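You operate a simulated robot arm through the tools that you are given. There is no shell and no other tool. Be economical: measure what you need, move in short steps, check, and stop when the job is done.

Carry out the task below with a simulated robot arm. There is one attempt and no reset: what you move stays moved.

Task
Zero the calipers, then set them within a millimetre of the hanger eye's size.
Fine: first put the bush from the jaws back on the press board; the size is printed on the eye.
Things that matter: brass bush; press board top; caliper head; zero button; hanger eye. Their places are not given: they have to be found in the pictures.

The check looks at the end state, three seconds after you hand in, the way a careful person would. Anything else that was tipped, shoved, dropped, spilled or broken makes it a failure.

Robot
A 7-joint arm with a two-finger parallel gripper, fixed in place. Base frame: the origin is at the foot of the arm, x ahead of it, y to its left, z up; the work surface is at about z = 0. Readings come in m, degrees, newtons and seconds.
With the tool pointing down near the work surface it reaches from about 0.22 to 0.58 m from the base axis. Its first joint turns from -66.0 to 66.0 degrees. Payload 2.5 kg.
Tool frame: the origin (TCP) lies between the finger pads and is the grasp point; the fingertips stand 0.023 m ahead of it; z points along the fingers, y is the line along which they close. Largest opening 0.094 m; finger width 0.038, thickness 0.01; the body of the gripper, 0.054 by 0.096 m, starts 0.039 m behind the TCP.
Orientation is that of the tool frame in the base frame, as [roll, pitch, yaw] about the fixed x, y, z axes, in that order (R = Rz(yaw) Ry(pitch) Rx(roll)). With the fingers straight down and closing along the base's y, the tool's x points along the base's -x, its y along +y and its z along -z.

Tools
- The arm moves only by the tool send_rows. Its argument "commands" is a list of rows, each a list of 3 entries, a list of its own where there are three numbers: the shift along the tool's x, y, z in m, then the turn, a rotation vector about the tool's x, y, z in rad, then the finger opening in m, from 0 to 0.094. In form: [[[tx, ty, tz], [rx, ry, rz], claw], ...]. A call has 1 to 8 rows; each row shifts and turns the commanded pose from where the row before left it, along the tool's axes as they then stand. Each row takes 0.2 s and may step no farther than 0.05 m and 8.6 degrees from the row before; otherwise, or with a gripper value out of range, the whole call is refused. A pose out of reach is approached as far as the arm can. The call stops where the force on the tool passes 70 N (or 10 N more than at its start, if that is more) or the arm is blocked; 0.2 s more then pass. Each finger travels about 0.108 m/s and halts on what it meets, pressing with about 29 N; the grip force reading is that of the motor and also rises with nothing between the fingers. The clock runs only during rows and for 0.2 s after the last one: add rows that do not move to give the fingers time. The reply holds the time, the measured pose of the TCP, the force on the tool along the base axes, the opening and the grip force, in the units named above and with some noise, and new pictures: "show" is both (left out), scene, wrist or none.
- Cameras (640 x 400 px; columns grow to the right, rows downward): "scene" is fixed at [0.0966, -0.3961, 0.5465]; the picture's right is [0.95, -0.31, 0.00], its down [-0.17, -0.52, -0.84] and it looks along [0.26, 0.80, -0.54] (base axes); focal length 364 px, centre (320, 200). "wrist" rides on the gripper at [-0.039, 0, -0.044] in the tool frame; the picture's right is [0.00, -1.00, 0.00], its down [0.97, 0.00, -0.24] and it looks along [0.24, 0.00, 0.97] (tool axes); focal length 218 px, centre (320, 200).
- point_at(camera, pixels): for up to 12 pixels [column, row] of the newest picture of that camera ("zoom" is the newest enlarged one), the place [x, y, z] in the base frame of the surface seen there, good to about 0.002 m. No time passes.
- close_up(camera, box): a new picture of the part [left, top, right, bottom] of that camera's present view, enlarged. No time passes.
- sign_off(): hands the job in; it is judged then, once.

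Go step by step. Measure first, check grasps and placings, and put right what went wrong. The budget is 80 turns and 120 pictures, counting those below and the enlarged ones. Unless the task says otherwise, let go and move clear before handing in, and close with one line.

The tools are called after "Call:" as a command line: name --argument value ..., lists and objects as JSON in quotes. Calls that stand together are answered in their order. send_rows: Moves the arm, as the interface text tells. Its arguments: {"type":"object","properties":{"commands":{"type":"array","items":{"type":"array"}},"show":{"type":"string","enum":["both","scene","wrist","none"]}},"required":["commands"]} The other tools are called the same way: point_at (camera, pixels) gives the place of the surface under pixels of a picture; close_up (camera, box) takes an enlarged picture of a part of a camera's view; sign_off () hands the job in.

At the start:

```text
time: 0.0
eef_pos: [0.4354, 0.0216, 0.3447]
tool_rot: [180.0, 0.0, 180.0]
contact_force: [0.1, -0.6, 0.3]
opening: 0.0942
grip_force: 0.0
```

scene: 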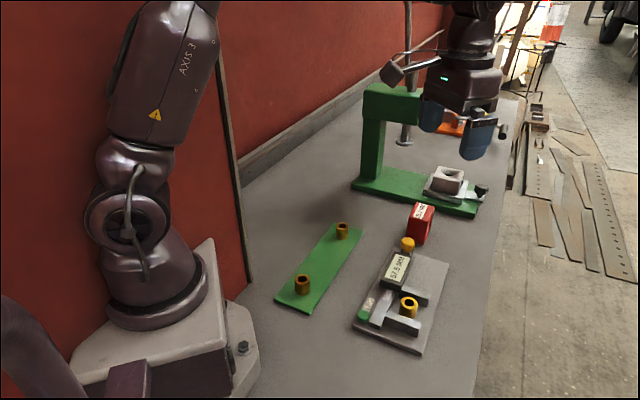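
wrist: 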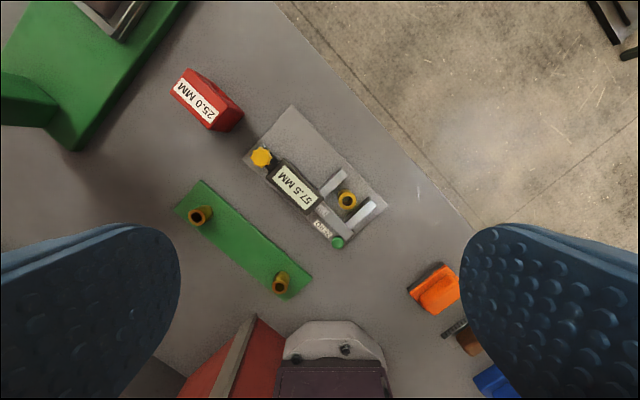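

The caliper stands near scene (400,300) with a bush at (409,306); a green board with two bushes is at (320,265), a green press at (430,190), and a red block reads "25.0 MM". I'll enlarge these first.

Call:
close_up --camera "scene" --box '[340, 225, 468, 365]'

Call:
close_up --camera "wrist" --box '[160, 60, 400, 300]'

Call:
close_up --camera "scene" --box '[340, 70, 510, 240]'

```text
2.86 times, centred on (404, 295) of scene
```

zoom: 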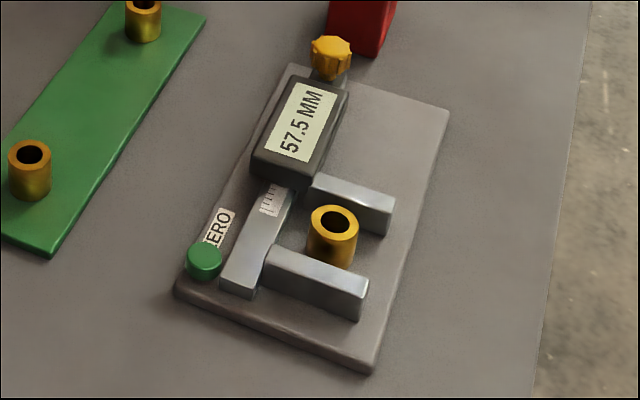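

```text
1.67 times, centred on (280, 180) of wrist
```

zoom: 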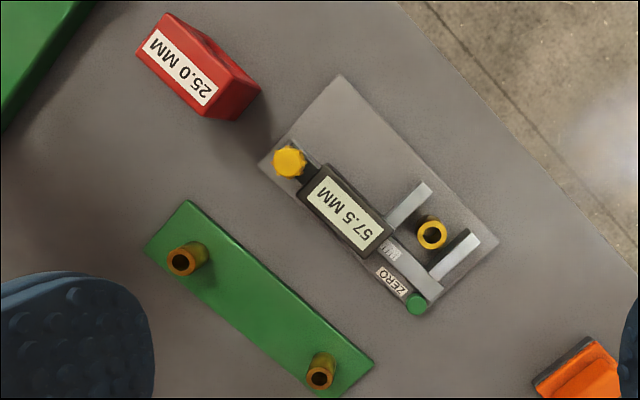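

```text
2.35 times, centred on (425, 155) of scene
```

zoom: 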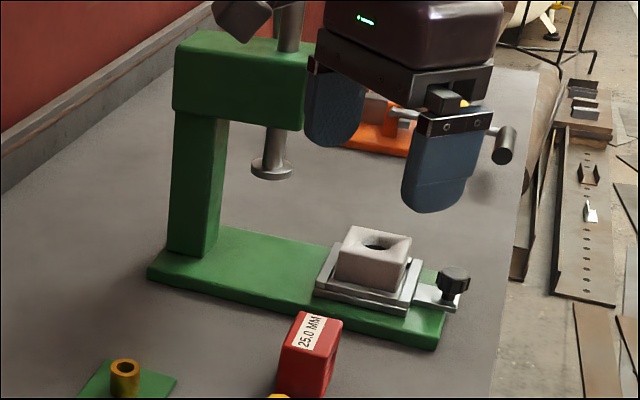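

The caliper reads 57.5 with a bush in its jaws, with a yellow knob at its far end and a green ZERO button at its near end. I'll look closer at the "25.0 MM" red block and the block on the press, and measure the main points.

Call:
close_up --camera "scene" --box '[395, 155, 495, 255]'

Call:
close_up --camera "wrist" --box '[380, 230, 520, 400]'

Call:
point_at --camera "scene" --pixels '[[409, 301], [407, 242], [397, 268], [364, 314], [393, 315], [426, 300], [419, 332], [402, 318], [342, 227], [302, 278], [325, 262], [423, 210]]'

Call:
point_at --camera "wrist" --pixels '[[347, 200], [261, 156], [295, 187], [338, 242], [331, 180], [365, 214], [199, 214], [281, 284], [240, 245], [208, 100], [345, 205], [320, 200]]'

```text
4.00 times, centred on (445, 205) of scene
```

zoom: 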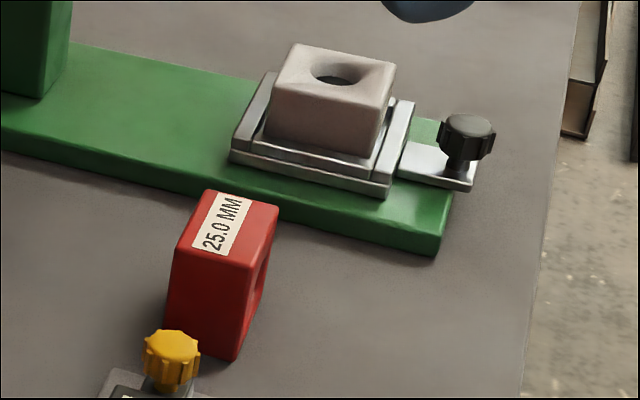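

```text
2.35 times, centred on (450, 315) of wrist
```

zoom: 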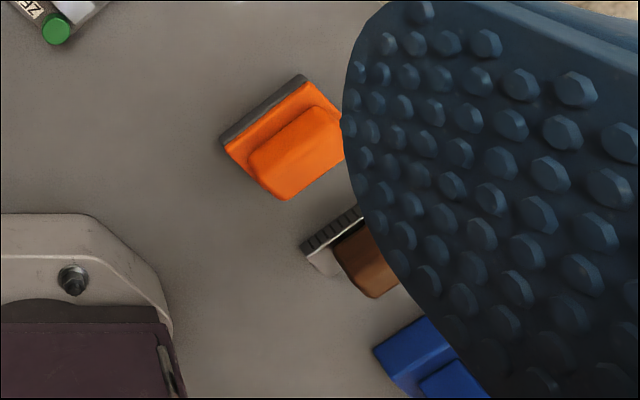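

```text
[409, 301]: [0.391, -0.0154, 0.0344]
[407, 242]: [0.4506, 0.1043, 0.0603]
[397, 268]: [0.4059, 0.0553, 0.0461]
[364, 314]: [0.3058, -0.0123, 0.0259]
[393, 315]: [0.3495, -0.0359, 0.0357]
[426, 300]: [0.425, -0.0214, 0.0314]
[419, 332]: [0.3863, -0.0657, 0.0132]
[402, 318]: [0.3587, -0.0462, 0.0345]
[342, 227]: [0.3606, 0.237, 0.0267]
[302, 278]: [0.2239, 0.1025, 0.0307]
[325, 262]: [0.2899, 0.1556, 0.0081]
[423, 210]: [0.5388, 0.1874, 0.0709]
```

```text
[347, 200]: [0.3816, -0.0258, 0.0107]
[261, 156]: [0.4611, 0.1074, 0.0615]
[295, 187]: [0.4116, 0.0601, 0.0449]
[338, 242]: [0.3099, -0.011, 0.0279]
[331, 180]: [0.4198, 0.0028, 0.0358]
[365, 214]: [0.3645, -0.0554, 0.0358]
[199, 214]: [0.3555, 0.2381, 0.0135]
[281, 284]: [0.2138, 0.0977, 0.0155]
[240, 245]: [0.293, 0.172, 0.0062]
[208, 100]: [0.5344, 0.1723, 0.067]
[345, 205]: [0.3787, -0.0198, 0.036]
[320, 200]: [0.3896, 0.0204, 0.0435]
```

The red block with the side hole is the hanger eye, marked 25.0 MM. The caliper axis runs at about 45° with the jaws about 57 mm apart, and the bush sits loose between them at about (0.386,-0.02). I'll move above it, turning 45°.

Call:
send_rows --commands '[[[0.0123, -0.011, 0.035], [0, 0, 0], 0.094], [[0.0123, -0.011, 0.035], [0, 0, 0], 0.094], [[0.0123, -0.011, 0.035], [0, 0, 0], 0.094], [[0.0123, -0.011, 0.035], [0, 0, 0], 0.094], [[0, 0, 0], [0, 0, -0.131], 0.094], [[0, 0, 0], [0, 0, -0.131], 0.094], [[0, 0, 0], [0, 0, -0.131], 0.094], [[0, 0, 0], [0, 0, -0.131], 0.094]]' --show "none"

Call:
send_rows --commands '[[[0, 0, 0], [0, 0, -0.131], 0.094], [[0, 0, 0], [0, 0, -0.131], 0.094], [[0, 0, 0], [0, 0, 0], 0.094]]' --show "both"

Call:
close_up --camera "wrist" --box '[200, 80, 440, 320]'

```text
time: 1.8
eef_pos: [0.3856, -0.0224, 0.2045]
tool_rot: [-180.0, 0.0, -149.8]
contact_force: [0.8, 0.5, 0.1]
opening: 0.094
grip_force: 0.0
```

```text
time: 2.6
eef_pos: [0.3867, -0.022, 0.2032]
tool_rot: [-180.0, 0.0, -134.8]
contact_force: [-0.6, -0.1, -0.5]
opening: 0.0942
grip_force: 0.2
```

scene: 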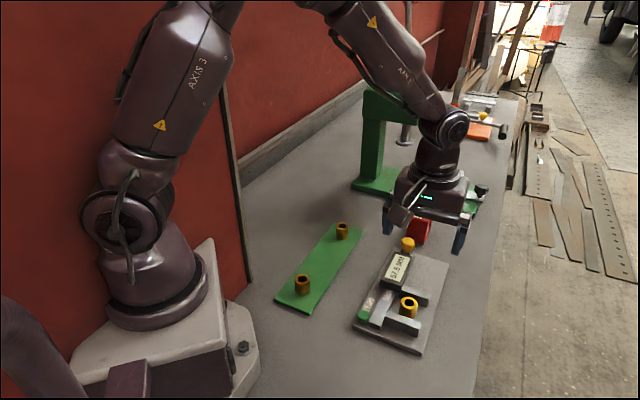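
wrist: 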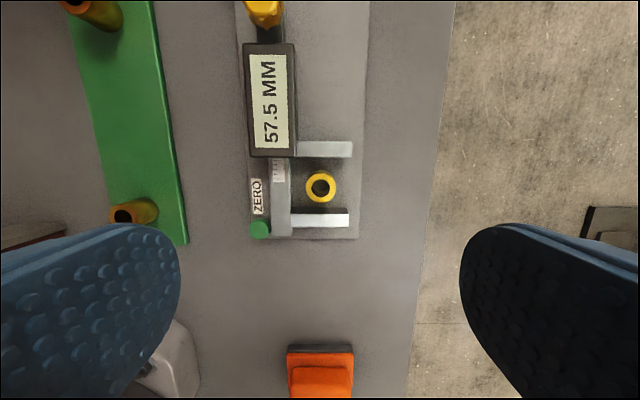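

```text
1.67 times, centred on (320, 200) of wrist
```

zoom: 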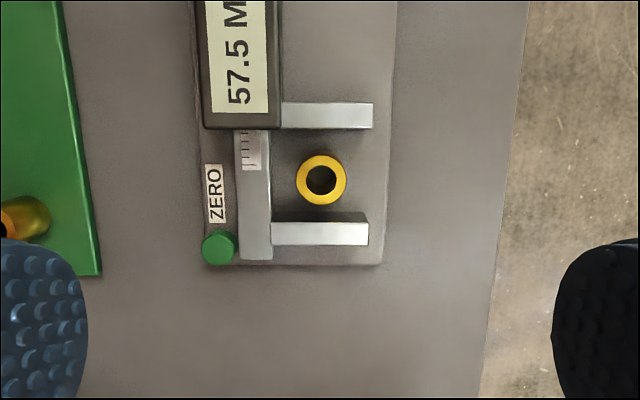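

The view is now aligned with the caliper. I'll measure the bush's edges, the beam edge and the jaws' inner faces in this zoom.

Call:
point_at --camera "zoom" --pixels '[[299, 179], [343, 179], [321, 158], [321, 202], [267, 190], [240, 190], [300, 127], [300, 103], [300, 225], [300, 242], [360, 175], [219, 247]]'

Call:
point_at --camera "wrist" --pixels '[[248, 100], [292, 100], [270, 50], [270, 154], [264, 10], [230, 100], [269, 185], [350, 148], [152, 150], [102, 110], [265, 35], [343, 230]]'

```text
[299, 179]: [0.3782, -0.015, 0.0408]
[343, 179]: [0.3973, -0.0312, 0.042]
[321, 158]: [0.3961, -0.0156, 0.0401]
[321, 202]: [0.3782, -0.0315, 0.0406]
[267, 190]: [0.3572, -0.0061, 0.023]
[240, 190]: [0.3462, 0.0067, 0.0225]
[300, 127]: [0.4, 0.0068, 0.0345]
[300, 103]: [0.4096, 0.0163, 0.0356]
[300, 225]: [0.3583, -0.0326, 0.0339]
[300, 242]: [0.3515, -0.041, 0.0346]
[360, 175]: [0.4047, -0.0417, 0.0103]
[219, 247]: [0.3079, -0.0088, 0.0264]
```

```text
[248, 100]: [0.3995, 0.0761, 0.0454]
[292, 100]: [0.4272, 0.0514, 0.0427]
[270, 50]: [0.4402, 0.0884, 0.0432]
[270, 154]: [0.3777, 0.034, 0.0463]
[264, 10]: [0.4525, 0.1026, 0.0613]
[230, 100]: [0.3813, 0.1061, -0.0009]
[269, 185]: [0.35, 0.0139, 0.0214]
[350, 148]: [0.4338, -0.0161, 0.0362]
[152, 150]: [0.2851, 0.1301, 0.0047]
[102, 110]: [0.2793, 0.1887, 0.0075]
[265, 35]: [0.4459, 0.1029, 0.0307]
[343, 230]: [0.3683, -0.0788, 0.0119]
```

The bush is 25 mm in diameter with its centre at (0.3872,-0.0236) and top at z 0.041. There is 21 mm clear to the beam, so I'll narrow the fingers to 36 mm, descend and close.

Call:
send_rows --commands '[[[0.0008, -0.0015, 0.0], [0, 0, 0], 0.036], [[0, 0, 0.04], [0, 0, 0], 0.036], [[0, 0, 0.04], [0, 0, 0], 0.036], [[0, 0, 0.03], [0, 0, 0], 0.036], [[0, 0, 0.02], [0, 0, 0], 0.036], [[0, 0, 0], [0, 0, 0], 0.036]]' --show "both"

```text
time: 4.0
eef_pos: [0.3872, -0.0232, 0.0757]
tool_rot: [180.0, 0.1, -134.9]
contact_force: [-1.6, 0.3, 0.8]
opening: 0.0358
grip_force: 0.0
```

scene: 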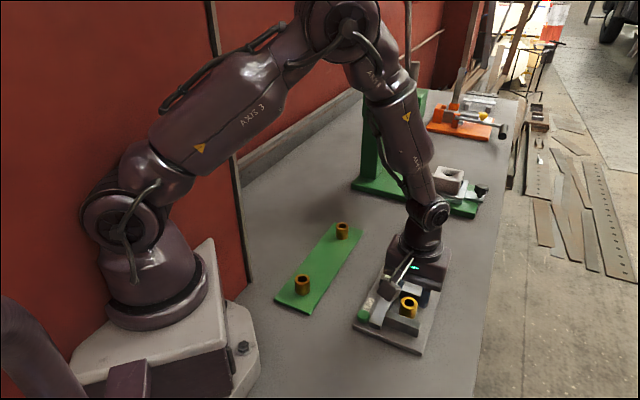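
wrist: 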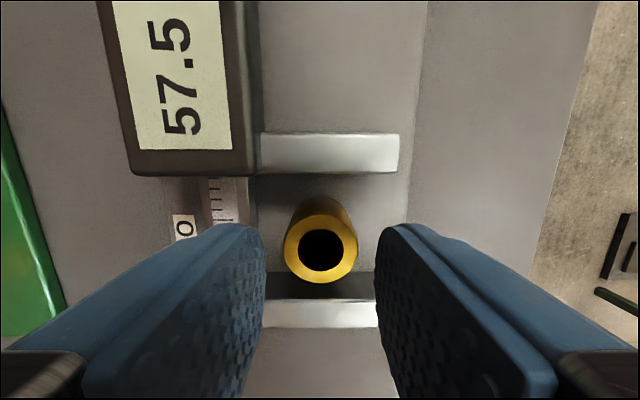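

The bush ring's centre at row 253 sits where it should between the fingers (about 248 expected). I'll go down 33 mm and close.

Call:
send_rows --commands '[[[0, 0, 0.02], [0, 0, 0], 0.036], [[0, 0, 0.0135], [0, 0, 0], 0.036], [[0, 0, 0], [0, 0, 0], 0.036], [[0, 0, 0], [0, 0, 0], 0.02], [[0, 0, 0], [0, 0, 0], 0.02]]' --show "wrist"

```text
time: 5.2
eef_pos: [0.3884, -0.024, 0.0418]
tool_rot: [-180.0, -0.1, -134.8]
contact_force: [0.4, -0.6, 0.8]
opening: 0.029
grip_force: 29.2
```

wrist: 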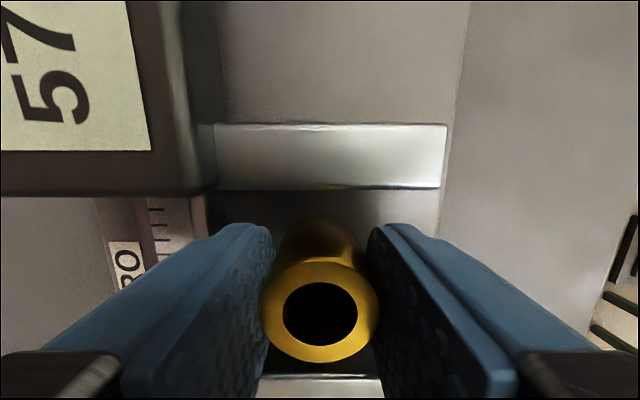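

The bush is held (opening 0.029, grip 29 N). I'll lift 120 mm and measure the green board again.

Call:
send_rows --commands '[[[0, 0, -0.04], [0, 0, 0], 0.02], [[0, 0, -0.04], [0, 0, 0], 0.02], [[0, 0, -0.04], [0, 0, 0], 0.02], [[-0.011, 0.035, 0], [0, 0, 0], 0.02], [[-0.011, 0.035, 0], [0, 0, 0], 0.02], [[-0.011, 0.035, 0], [0, 0, 0], 0.02], [[-0.011, 0.035, 0], [0, 0, 0], 0.02], [[-0.011, 0.035, 0], [0, 0, 0], 0.02]]' --show "both"

Call:
close_up --camera "scene" --box '[260, 200, 380, 330]'

Call:
point_at --camera "scene" --pixels '[[342, 223], [302, 275], [303, 247], [338, 263], [320, 255], [279, 300], [308, 311], [334, 224], [359, 230]]'

```text
time: 7.0
eef_pos: [0.3031, 0.1399, 0.1601]
tool_rot: [179.9, 0.0, -134.9]
contact_force: [0.0, -0.4, -1.1]
opening: 0.0288
grip_force: 28.5
```

scene: 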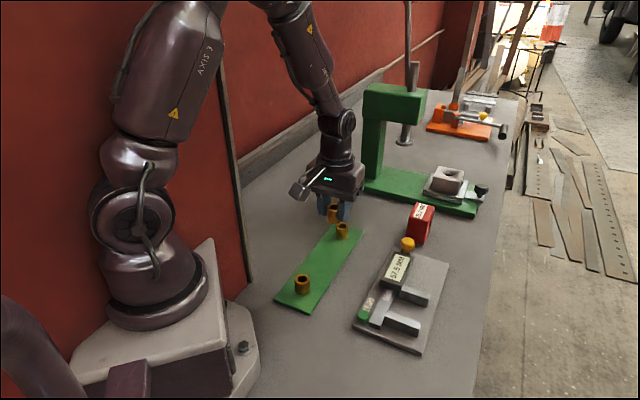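
wrist: 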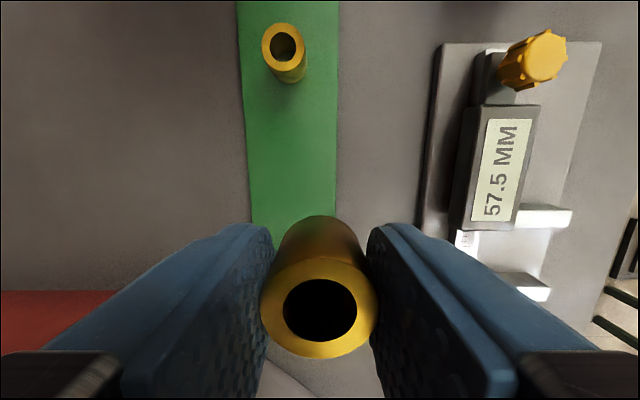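

```text
3.08 times, centred on (320, 265) of scene
```

zoom: 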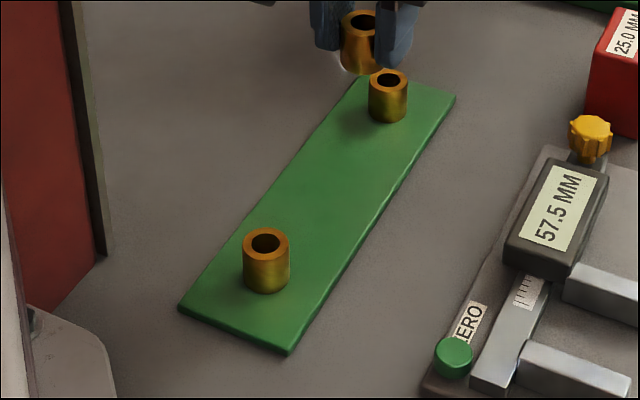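

```text
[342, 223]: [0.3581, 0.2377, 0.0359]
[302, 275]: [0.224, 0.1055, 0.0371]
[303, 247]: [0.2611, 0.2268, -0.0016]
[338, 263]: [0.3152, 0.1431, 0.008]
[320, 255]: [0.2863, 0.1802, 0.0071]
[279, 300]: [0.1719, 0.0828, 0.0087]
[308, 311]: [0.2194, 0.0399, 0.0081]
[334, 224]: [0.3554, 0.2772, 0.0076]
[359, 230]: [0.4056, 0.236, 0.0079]
```

The board's corners put its centre at (0.288,0.159) with its top at z 0.008, and the middle is free. The bush bottom is 31 mm below the TCP, so I'll lower the TCP to about z 0.041 there.

Call:
send_rows --commands '[[[-0.0027, 0.0242, 0], [0, 0, 0], 0.02], [[0, 0, 0.04], [0, 0, 0], 0.02], [[0, 0, 0.04], [0, 0, 0], 0.02], [[0, 0, 0.025], [0, 0, 0], 0.02], [[0, 0, 0.01], [0, 0, 0], 0.02], [[0, 0, 0.0045], [0, 0, 0], 0.02], [[0, 0, 0], [0, 0, 0], 0.02]]' --show "scene"

Call:
close_up --camera "scene" --box '[260, 200, 380, 330]'

```text
time: 8.6
eef_pos: [0.2859, 0.157, 0.0401]
tool_rot: [-179.9, -0.1, -134.9]
contact_force: [0.0, -0.4, -1.4]
opening: 0.0291
grip_force: 28.6
```

scene: 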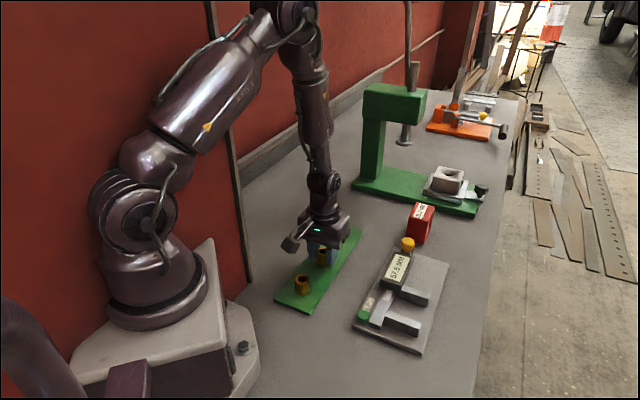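

```text
3.08 times, centred on (320, 265) of scene
```

zoom: 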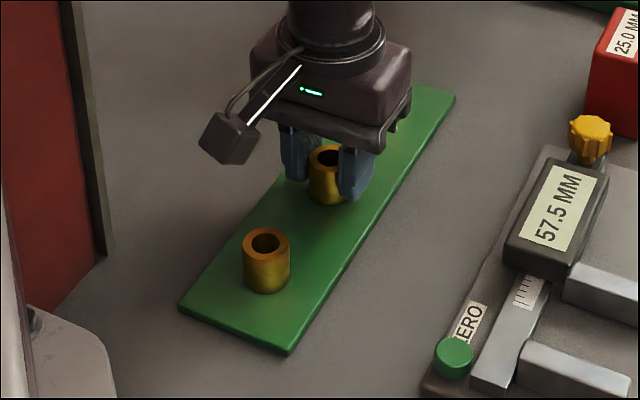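

The bush is over the board middle with under 1 mm left. I'll lower 1 mm, open and lift away.

Call:
send_rows --commands '[[[0, 0, 0.001], [0, 0, 0], 0.02], [[0, 0, 0], [0, 0, 0], 0.04], [[0, 0, 0], [0, 0, 0], 0.05], [[0, 0, 0], [0, 0, 0], 0.05], [[0, 0, -0.04], [0, 0, 0], 0.05], [[0, 0, -0.04], [0, 0, 0], 0.05], [[0, 0, -0.04], [0, 0, 0], 0.05], [[0, -0.04, 0], [0, 0, 0], 0.05]]' --show "none"

Call:
send_rows --commands '[[[0, -0.042, 0], [0, 0, 0], 0.05], [[0, -0.042, 0], [0, 0, 0], 0.05], [[-0.01, -0.042, 0], [0, 0, 0], 0.05], [[0, 0, 0], [0, 0, 0], 0.05]]' --show "both"

Call:
close_up --camera "scene" --box '[260, 200, 380, 330]'

Call:
close_up --camera "scene" --box '[340, 225, 468, 365]'

```text
time: 10.4
eef_pos: [0.3132, 0.1271, 0.1597]
tool_rot: [-180.0, -0.1, -134.8]
contact_force: [-0.2, -0.3, -0.3]
opening: 0.05
grip_force: 0.1
```

```text
time: 11.4
eef_pos: [0.4116, 0.0448, 0.1586]
tool_rot: [180.0, -0.1, -134.9]
contact_force: [1.0, 0.3, -0.3]
opening: 0.0498
grip_force: 0.1
```

scene: 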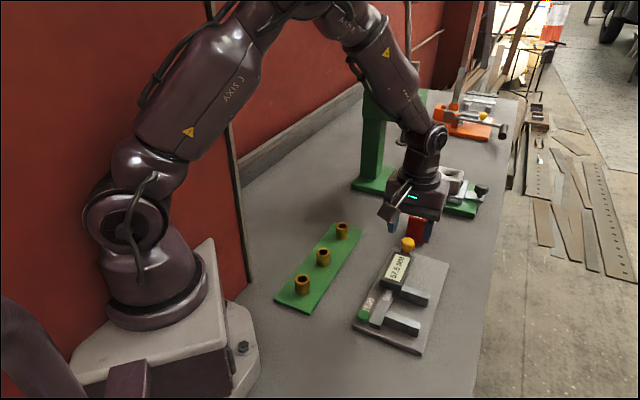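
wrist: 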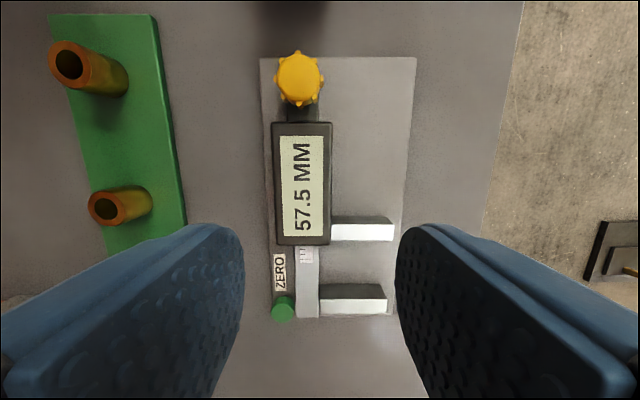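

```text
3.08 times, centred on (320, 265) of scene
```

zoom: 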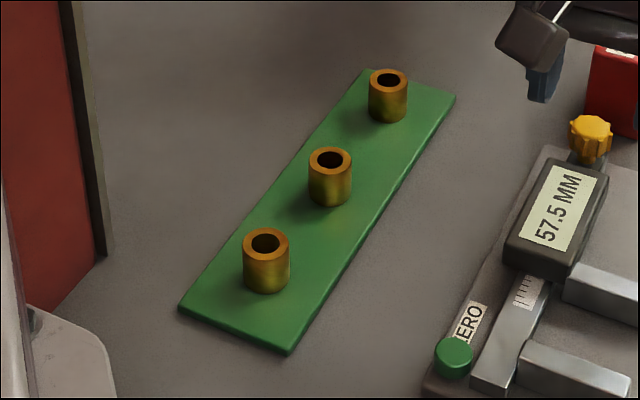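

```text
2.86 times, centred on (404, 295) of scene
```

zoom: 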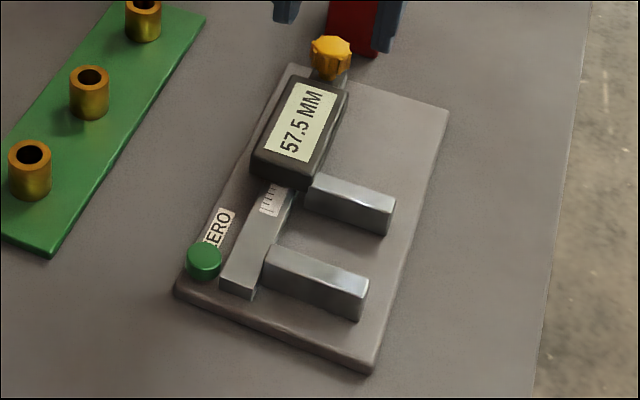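

The bush now stands upright on the board, between the other two. Next I'll straddle the caliper head (37 mm wide, centre about (0.409,0.059)), grip it and test whether it slides.

Call:
send_rows --commands '[[[-0.0083, 0.0122, 0], [0, 0, 0], 0.06], [[0, 0, 0.04], [0, 0, 0], 0.06], [[0, 0, 0.03], [0, 0, 0], 0.06], [[0, 0, 0.02], [0, 0, 0], 0.06], [[0, 0, 0], [0, 0, 0], 0.06]]' --show "both"

```text
time: 12.6
eef_pos: [0.4093, 0.0606, 0.0694]
tool_rot: [180.0, 0.0, -134.9]
contact_force: [0.4, 0.2, 0.2]
opening: 0.06
grip_force: 0.0
```

scene: 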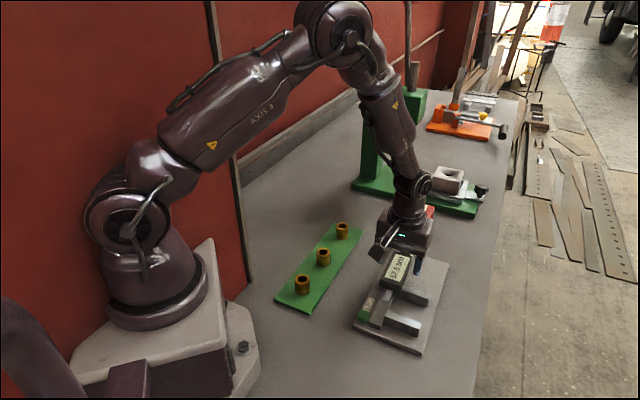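
wrist: 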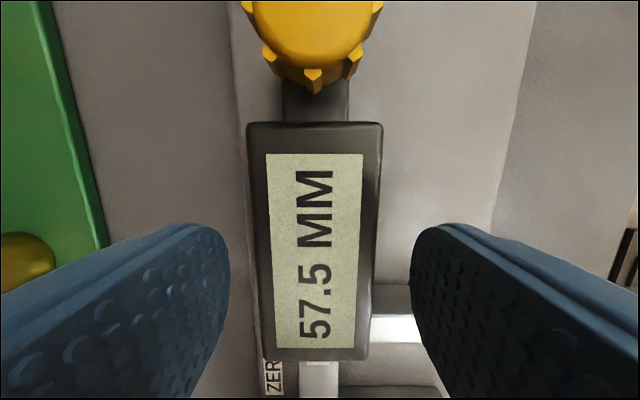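

The fingers straddle the head, whose centre at column 313 is about 2 mm left of mine. I'll correct that, descend and grip.

Call:
send_rows --commands '[[[0, 0.002, 0.012], [0, 0, 0], 0.06], [[0, 0, 0.011], [0, 0, 0], 0.06], [[0, 0, 0], [0, 0, 0], 0.045], [[0, 0, 0], [0, 0, 0], 0.03], [[0, 0, 0], [0, 0, 0], 0.03]]' --show "wrist"

```text
time: 13.8
eef_pos: [0.4078, 0.0613, 0.0481]
tool_rot: [-179.8, 0.0, -135.0]
contact_force: [8.1, -7.5, -5.5]
opening: 0.0435
grip_force: 45.3
```

wrist: 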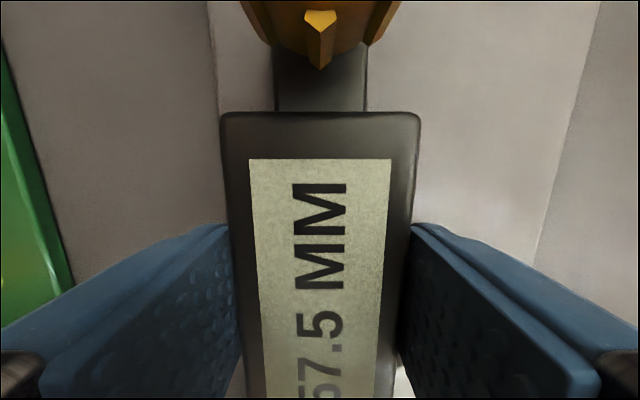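

The head is gripped with an 11 N side load toward +v, so I'll ease over 1 mm. Then I'll try a small 3 mm slide toward the fixed jaw.

Call:
send_rows --commands '[[[0, -0.001, 0], [0, 0, 0], 0.03], [[0.0015, 0, 0], [0, 0, 0], 0.03], [[0.0015, 0, 0], [0, 0, 0], 0.03], [[0, 0, 0], [0, 0, 0], 0.03]]' --show "wrist"

Call:
close_up --camera "scene" --box '[340, 225, 468, 365]'

```text
time: 14.8
eef_pos: [0.4075, 0.0593, 0.0499]
tool_rot: [-179.8, 0.1, -135.0]
contact_force: [14.5, -13.6, -5.4]
opening: 0.0435
grip_force: 45.0
```

wrist: 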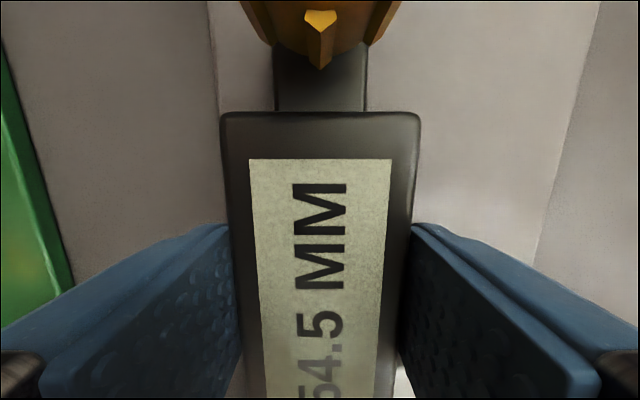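

```text
2.86 times, centred on (404, 295) of scene
```

zoom: 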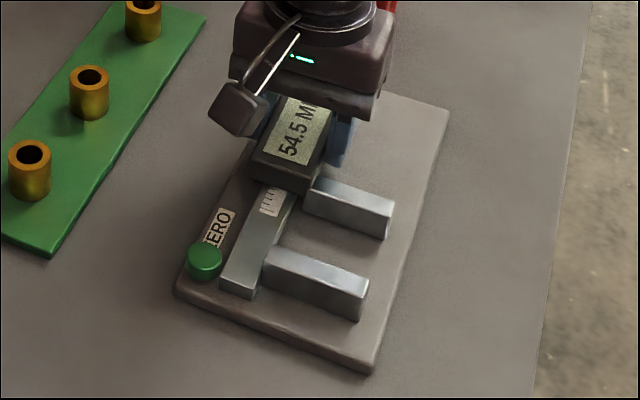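

The head slides freely and the reading went 57.5 to 54.5. I'll undo the side load and slide on 40 mm.

Call:
send_rows --commands '[[[0, 0.0022, 0], [0, 0, 0], 0.03], [[0.008, 0, 0], [0, 0, 0], 0.03], [[0.008, 0, 0], [0, 0, 0], 0.03], [[0.008, 0, 0], [0, 0, 0], 0.03], [[0.008, 0, 0], [0, 0, 0], 0.03], [[0.008, 0, 0], [0, 0, 0], 0.03], [[0, 0, 0], [0, 0, 0], 0.03]]' --show "wrist"

Call:
close_up --camera "scene" --box '[340, 225, 468, 365]'

```text
time: 16.4
eef_pos: [0.3786, 0.0316, 0.0482]
tool_rot: [-179.4, 0.2, -135.1]
contact_force: [26.9, -26.2, 0.6]
opening: 0.0438
grip_force: 45.5
```

wrist: 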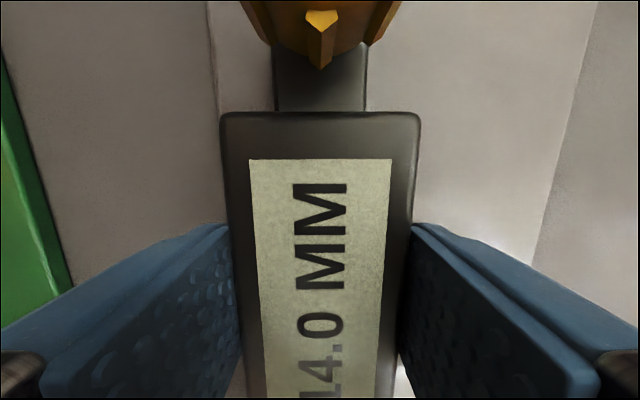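

```text
2.86 times, centred on (404, 295) of scene
```

zoom: 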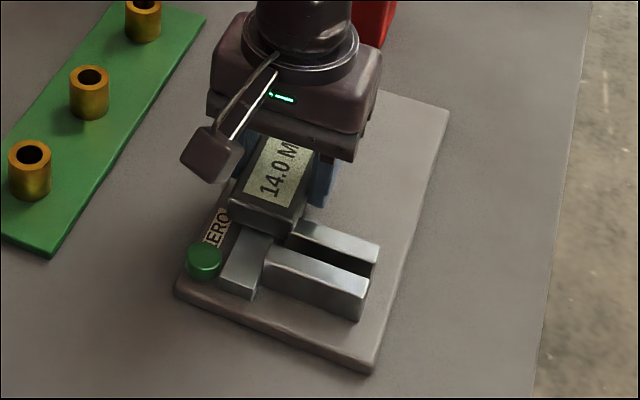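

The head is at 14.0 with the plate unmoved, but the side load is 37 N toward +v. I'll shift 2 mm toward +v and see whether it falls.

Call:
send_rows --commands '[[[0, -0.002, 0], [0, 0, 0], 0.03], [[0, 0, 0], [0, 0, 0], 0.03]]' --show "none"

```text
time: 17.0
eef_pos: [0.3784, 0.0308, 0.0497]
tool_rot: [-179.8, 0.1, -135.1]
contact_force: [19.4, -19.5, 6.5]
opening: 0.0438
grip_force: 45.1
```

The load fell to 27 N, so that direction is right. I'll shift 3 mm more.

Call:
send_rows --commands '[[[0, -0.003, 0], [0, 0, 0], 0.03], [[0, 0, 0], [0, 0, 0], 0.03]]' --show "none"

```text
time: 17.6
eef_pos: [0.3791, 0.0296, 0.0474]
tool_rot: [179.9, 0.1, -135.0]
contact_force: [4.2, -2.0, 30.4]
opening: 0.0437
grip_force: 45.7
```

The side load is nearly gone. I'll slide on 10 mm in small steps.

Call:
send_rows --commands '[[[0.0025, 0, -0.0005], [0, 0, 0], 0.03], [[0.0025, 0, 0], [0, 0, 0], 0.03], [[0.0025, 0, 0], [0, 0, 0], 0.03], [[0.0015, 0, 0], [0, 0, 0], 0.03], [[0, 0, 0], [0, 0, 0], 0.03]]' --show "none"

Call:
close_up --camera "scene" --box '[340, 225, 468, 365]'

```text
time: 18.8
eef_pos: [0.3726, 0.0252, 0.0469]
tool_rot: [179.9, 0.0, -134.8]
contact_force: [-8.6, 9.5, 38.5]
opening: 0.0435
grip_force: 44.8
```

```text
2.86 times, centred on (404, 295) of scene
```

zoom: 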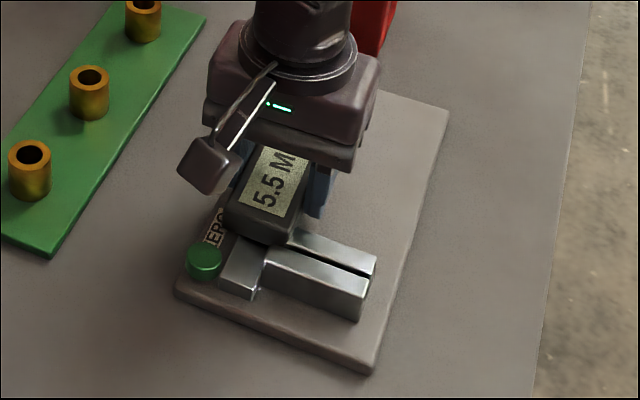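

It reads 5.5 with about 5 mm of gap left. I'll relieve the downward load by 1 mm and close further in small steps.

Call:
send_rows --commands '[[[0.0015, 0, -0.001], [0, 0, 0], 0.03], [[0.0015, 0, 0], [0, 0, 0], 0.03], [[0.001, 0, 0], [0, 0, 0], 0.03], [[0, 0, 0], [0, 0, 0], 0.03]]' --show "none"

Call:
close_up --camera "scene" --box '[370, 250, 430, 340]'

```text
time: 19.8
eef_pos: [0.3698, 0.0224, 0.0476]
tool_rot: [179.9, 0.0, -134.8]
contact_force: [10.8, 19.1, -13.9]
opening: 0.0434
grip_force: 45.8
```

```text
4.44 times, centred on (400, 295) of scene
```

zoom: 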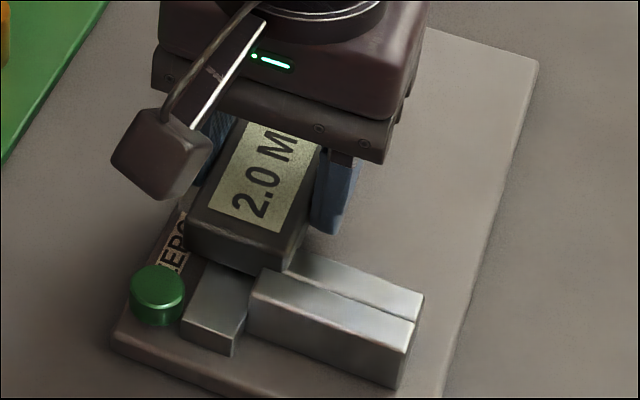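

The jaws look closed at 2.0, with 21 N along the slide. I'll push 0.8 mm more to see whether the reading holds.

Call:
send_rows --commands '[[[0.0008, 0, 0], [0, 0, 0], 0.03], [[0, 0, 0], [0, 0, 0], 0.03]]' --show "none"

Call:
close_up --camera "scene" --box '[370, 250, 430, 340]'

```text
time: 20.4
eef_pos: [0.3687, 0.0227, 0.0483]
tool_rot: [-180.0, 0.1, -134.9]
contact_force: [14.6, 18.6, -28.6]
opening: 0.0439
grip_force: 44.8
```

```text
4.44 times, centred on (400, 295) of scene
```

zoom: 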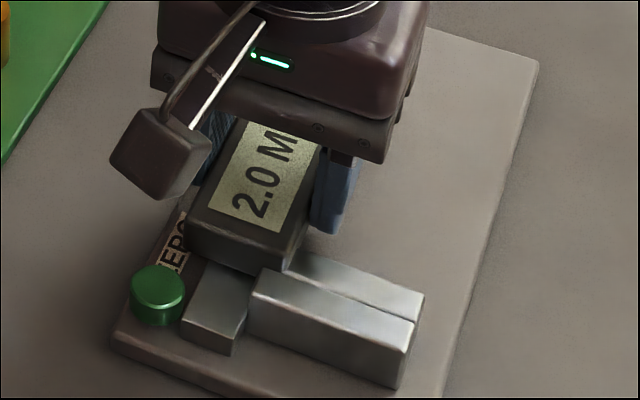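

The reading holds at 2.0 under load, so the jaws are closed. I'll release, rise and move over the zero button with the fingers shut.

Call:
send_rows --commands '[[[0, 0, 0], [0, 0, 0], 0.05], [[0, 0, 0], [0, 0, 0], 0.06], [[0, 0, -0.03], [0, 0, 0], 0.06], [[0, 0, -0.04], [0, 0, 0], 0.06], [[0.036, 0.02, 0], [0, 0, 0], 0.03], [[0.036, 0.0, 0], [0, 0, 0], 0], [[0, 0, 0], [0, 0, 0], 0], [[0, 0, 0], [0, 0, 0], 0]]' --show "both"

Call:
close_up --camera "scene" --box '[345, 230, 445, 360]'

Call:
point_at --camera "scene" --pixels '[[364, 313], [362, 315], [366, 313], [364, 317]]'

```text
time: 22.2
eef_pos: [0.3039, -0.0171, 0.1178]
tool_rot: [-180.0, 0.0, -134.9]
contact_force: [-0.6, -1.1, -0.3]
opening: 0.0
grip_force: 28.9
```

scene: 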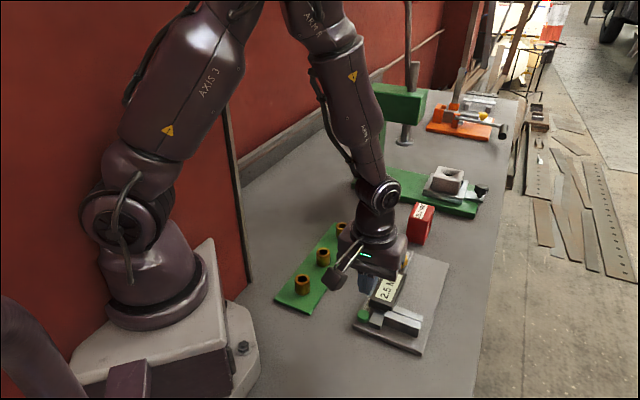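
wrist: 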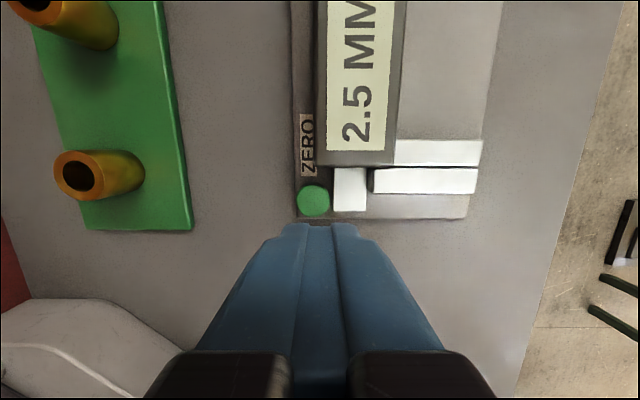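

```text
3.08 times, centred on (395, 295) of scene
```

zoom: 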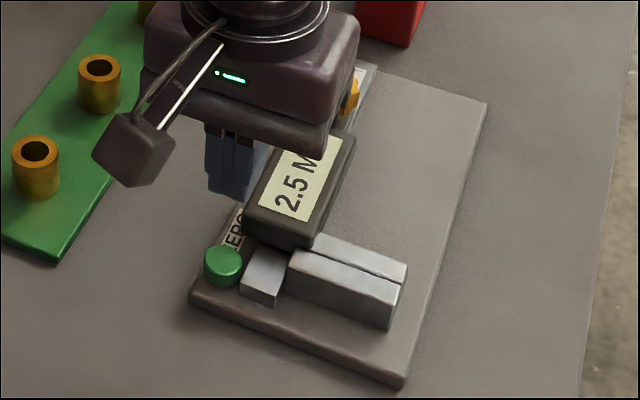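

```text
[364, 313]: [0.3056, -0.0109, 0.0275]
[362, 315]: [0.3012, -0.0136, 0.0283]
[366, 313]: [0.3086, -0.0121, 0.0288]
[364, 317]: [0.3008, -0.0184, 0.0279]
```

After release the display shows 2.5, so it moved back slightly or sits on a rounding edge. I'll push the moving jaw shut from behind with closed fingers, starting 12 mm behind it.

Call:
send_rows --commands '[[[-0.026, -0.022, 0], [0, 0, 0], 0], [[-0.026, -0.022, 0], [0, 0, 0], 0], [[-0.026, -0.021, 0], [0, 0, 0], 0], [[0, 0, 0.03], [0, 0, 0], 0], [[0, 0, 0], [0, 0, 0], 0]]' --show "both"

Call:
point_at --camera "wrist" --pixels '[[320, 200], [360, 240], [320, 240], [320, 150]]'

```text
time: 23.4
eef_pos: [0.405, -0.007, 0.0878]
tool_rot: [-180.0, 0.0, -134.9]
contact_force: [0.3, 0.3, -0.2]
opening: 0.0001
grip_force: 28.7
```

scene: 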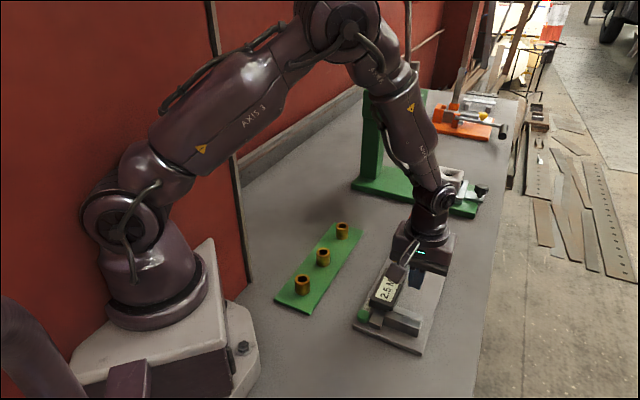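
wrist: 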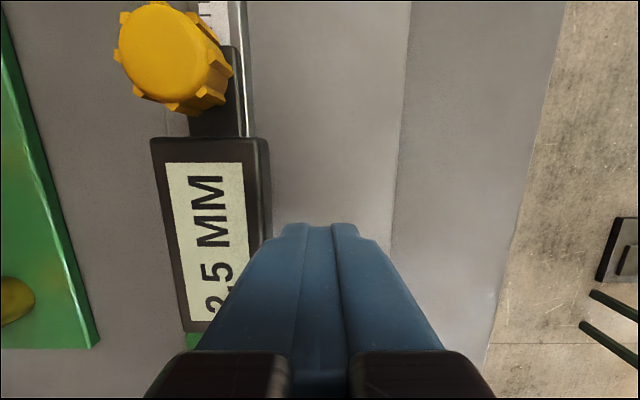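

```text
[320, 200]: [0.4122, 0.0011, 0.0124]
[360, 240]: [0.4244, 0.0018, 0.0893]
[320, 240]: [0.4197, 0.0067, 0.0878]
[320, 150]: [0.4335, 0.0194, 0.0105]
```

The fingertips are over clear plate right of the head. I'll descend to z 0.041 and push toward the jaw in small steps.

Call:
send_rows --commands '[[[0, 0, 0.03], [0, 0, 0], 0], [[0, 0, 0.0165], [0, 0, 0], 0], [[0, 0, 0], [0, 0, 0], 0], [[0.006, 0, 0], [0, 0, 0], 0], [[0.003, 0, 0], [0, 0, 0], 0], [[0.0015, 0, 0], [0, 0, 0], 0], [[0, 0, 0], [0, 0, 0], 0]]' --show "none"

Call:
close_up --camera "scene" --box '[370, 250, 430, 340]'

```text
time: 25.0
eef_pos: [0.3984, -0.0146, 0.0419]
tool_rot: [180.0, 0.1, -134.9]
contact_force: [0.1, -0.1, 0.8]
opening: 0.0
grip_force: 29.0
```

```text
4.44 times, centred on (400, 295) of scene
```

zoom: 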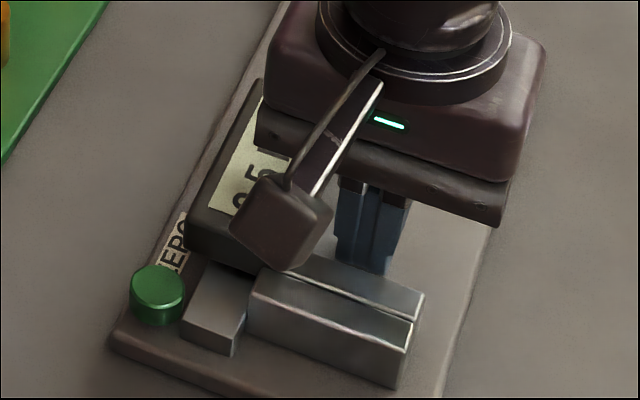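

A thin bright gap shows between the jaws and I'm not in contact yet. I'll keep pushing in 1 mm steps.

Call:
send_rows --commands '[[[0.001, 0, 0], [0, 0, 0], 0], [[0.001, 0, 0], [0, 0, 0], 0], [[0.001, 0, 0], [0, 0, 0], 0], [[0.0005, 0, 0], [0, 0, 0], 0], [[0, 0, 0], [0, 0, 0], 0]]' --show "none"

Call:
close_up --camera "scene" --box '[370, 250, 430, 340]'

```text
time: 26.2
eef_pos: [0.3946, -0.0175, 0.0432]
tool_rot: [180.0, 0.0, -134.8]
contact_force: [0.6, 0.6, -0.4]
opening: 0.0
grip_force: 29.3
```

```text
4.44 times, centred on (400, 295) of scene
```

zoom: 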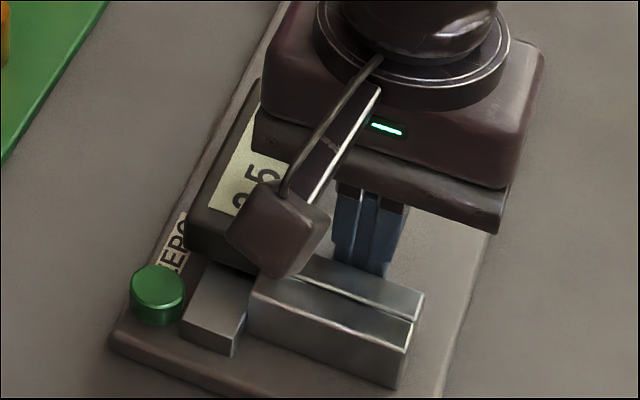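

Still no contact. I'll continue in 1 mm steps, watching the force.

Call:
send_rows --commands '[[[0.001, 0, 0], [0, 0, 0], 0], [[0.001, 0, 0], [0, 0, 0], 0], [[0.001, 0, 0], [0, 0, 0], 0], [[0, 0, 0], [0, 0, 0], 0]]' --show "none"

Call:
close_up --camera "scene" --box '[370, 250, 430, 340]'

```text
time: 27.2
eef_pos: [0.3932, -0.0179, 0.0424]
tool_rot: [-180.0, 0.0, -134.9]
contact_force: [2.3, 2.8, -1.4]
opening: 0.0001
grip_force: 28.7
```

```text
4.44 times, centred on (400, 295) of scene
```

zoom: 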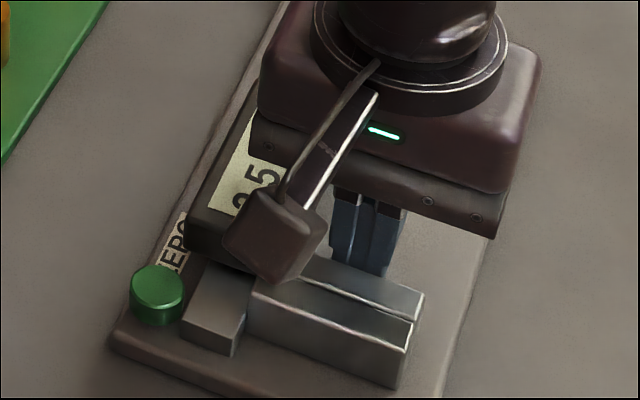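

Contact is starting, at about 3.6 N along the slide. I'll push up to 2 mm more.

Call:
send_rows --commands '[[[0.0007, 0, 0], [0, 0, 0], 0], [[0.0007, 0, 0], [0, 0, 0], 0], [[0.0007, 0, 0], [0, 0, 0], 0], [[0, 0, 0], [0, 0, 0], 0]]' --show "none"

Call:
close_up --camera "scene" --box '[370, 250, 430, 340]'

```text
time: 28.2
eef_pos: [0.3935, -0.0184, 0.0427]
tool_rot: [-179.9, 0.1, -134.9]
contact_force: [11.1, 12.6, -2.8]
opening: 0.0
grip_force: 28.8
```

```text
4.44 times, centred on (400, 295) of scene
```

zoom: 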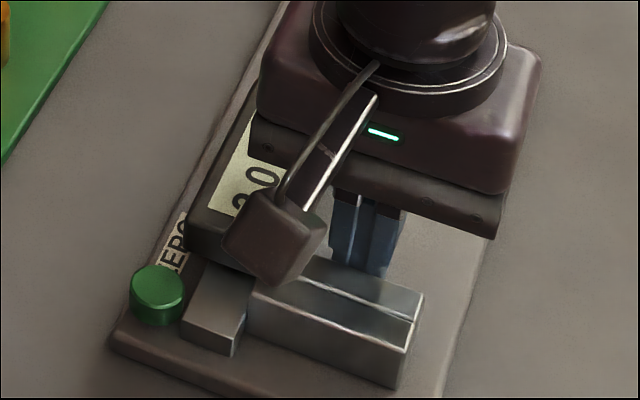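

It's back to 2.0 at 17 N. I'll press slightly more, then withdraw, lift and read.

Call:
send_rows --commands '[[[0.0008, 0, 0], [0, 0, 0], 0], [[0, 0, 0], [0, 0, 0], 0], [[-0.003, 0, 0], [0, 0, 0], 0], [[-0.01, 0, 0], [0, 0, 0], 0], [[0, 0, -0.04], [0, 0, 0], 0], [[0, 0, -0.035], [0, 0, 0], 0], [[0.02, 0.02, 0], [0, 0, 0], 0], [[0.02, 0.02, 0], [0, 0, 0], 0]]' --show "none"

Call:
send_rows --commands '[[[0.032, 0.027, 0], [0, 0, 0], 0], [[0, 0, 0], [0, 0, 0], 0]]' --show "wrist"

Call:
close_up --camera "scene" --box '[345, 230, 445, 360]'

```text
time: 30.0
eef_pos: [0.3457, -0.0114, 0.1184]
tool_rot: [-180.0, 0.1, -134.9]
contact_force: [-0.4, -0.3, 0.5]
opening: 0.0001
grip_force: 28.9
```

```text
time: 30.6
eef_pos: [0.3024, -0.0154, 0.1203]
tool_rot: [180.0, -0.1, -134.8]
contact_force: [-0.7, -1.0, 0.8]
opening: 0.0
grip_force: 28.9
```

wrist: 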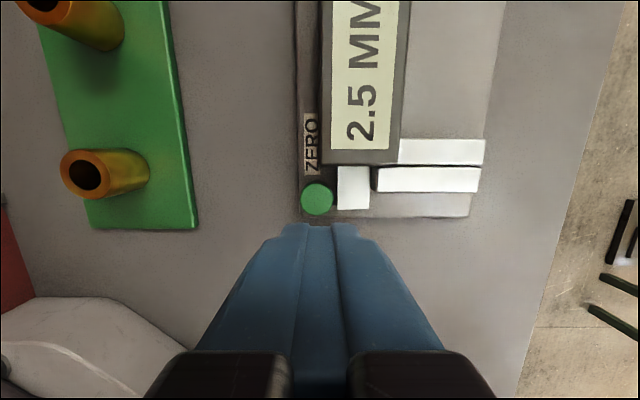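

```text
3.08 times, centred on (395, 295) of scene
```

zoom: 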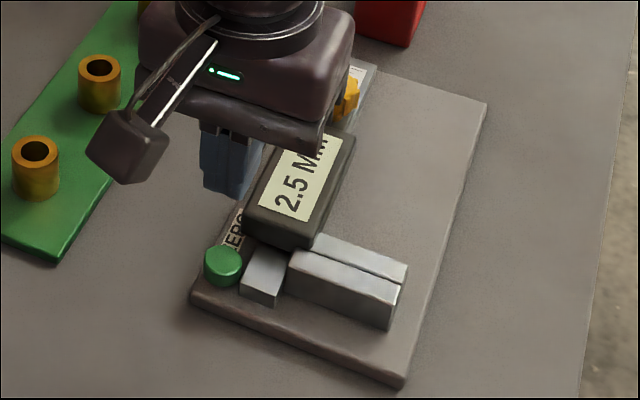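

With the push removed it returns to 2.5 with the jaws visibly together, so that is just contact springiness at a rounding edge. Now I'll press ZERO, with the fingertips lined up over the button (317,199).

Call:
send_rows --commands '[[[-0.003, 0, 0.03], [0, 0, 0], 0], [[0, 0, 0.03], [0, 0, 0], 0], [[0, 0, 0.004], [0, 0, 0], 0], [[0, 0, 0], [0, 0, 0], 0]]' --show "none"

Call:
close_up --camera "scene" --box '[345, 250, 425, 350]'

```text
time: 31.6
eef_pos: [0.3061, -0.0134, 0.0536]
tool_rot: [179.9, 0.0, -135.0]
contact_force: [-0.2, -0.2, -0.6]
opening: 0.0
grip_force: 29.1
```

```text
4.00 times, centred on (385, 300) of scene
```

zoom: 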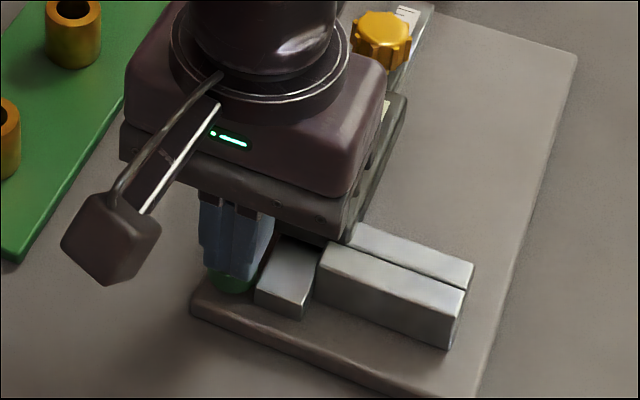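

The fingertips sit just above the green button. I'll press down in 1 mm steps.

Call:
send_rows --commands '[[[0, 0, 0.001], [0, 0, 0], 0], [[0, 0, 0.001], [0, 0, 0], 0], [[0, 0, 0.001], [0, 0, 0], 0], [[0, 0, 0.001], [0, 0, 0], 0], [[0, 0, 0], [0, 0, 0], 0]]' --show "wrist"

```text
time: 32.8
eef_pos: [0.3047, -0.0129, 0.0496]
tool_rot: [179.9, 0.1, -134.9]
contact_force: [0.6, 0.4, 0.9]
opening: 0.0
grip_force: 29.3
```

wrist: 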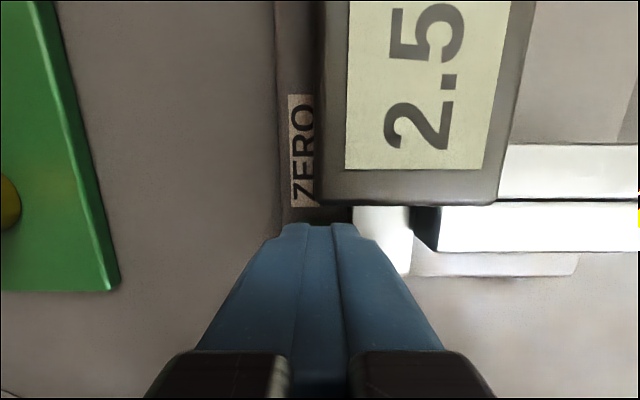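

Still no contact force and the display still says 2.5. I'll go on down.

Call:
send_rows --commands '[[[0, 0, 0.001], [0, 0, 0], 0], [[0, 0, 0.001], [0, 0, 0], 0], [[0, 0, 0.001], [0, 0, 0], 0], [[0, 0, 0], [0, 0, 0], 0]]' --show "wrist"

```text
time: 33.8
eef_pos: [0.3046, -0.0137, 0.0475]
tool_rot: [180.0, 0.0, -134.9]
contact_force: [-0.8, 2.4, 3.9]
opening: 0.0
grip_force: 28.9
```

wrist: 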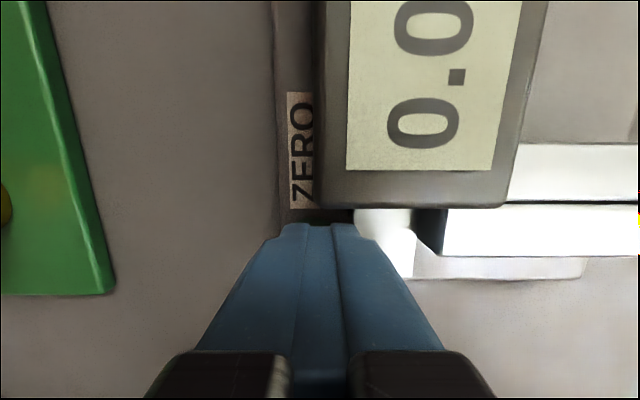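

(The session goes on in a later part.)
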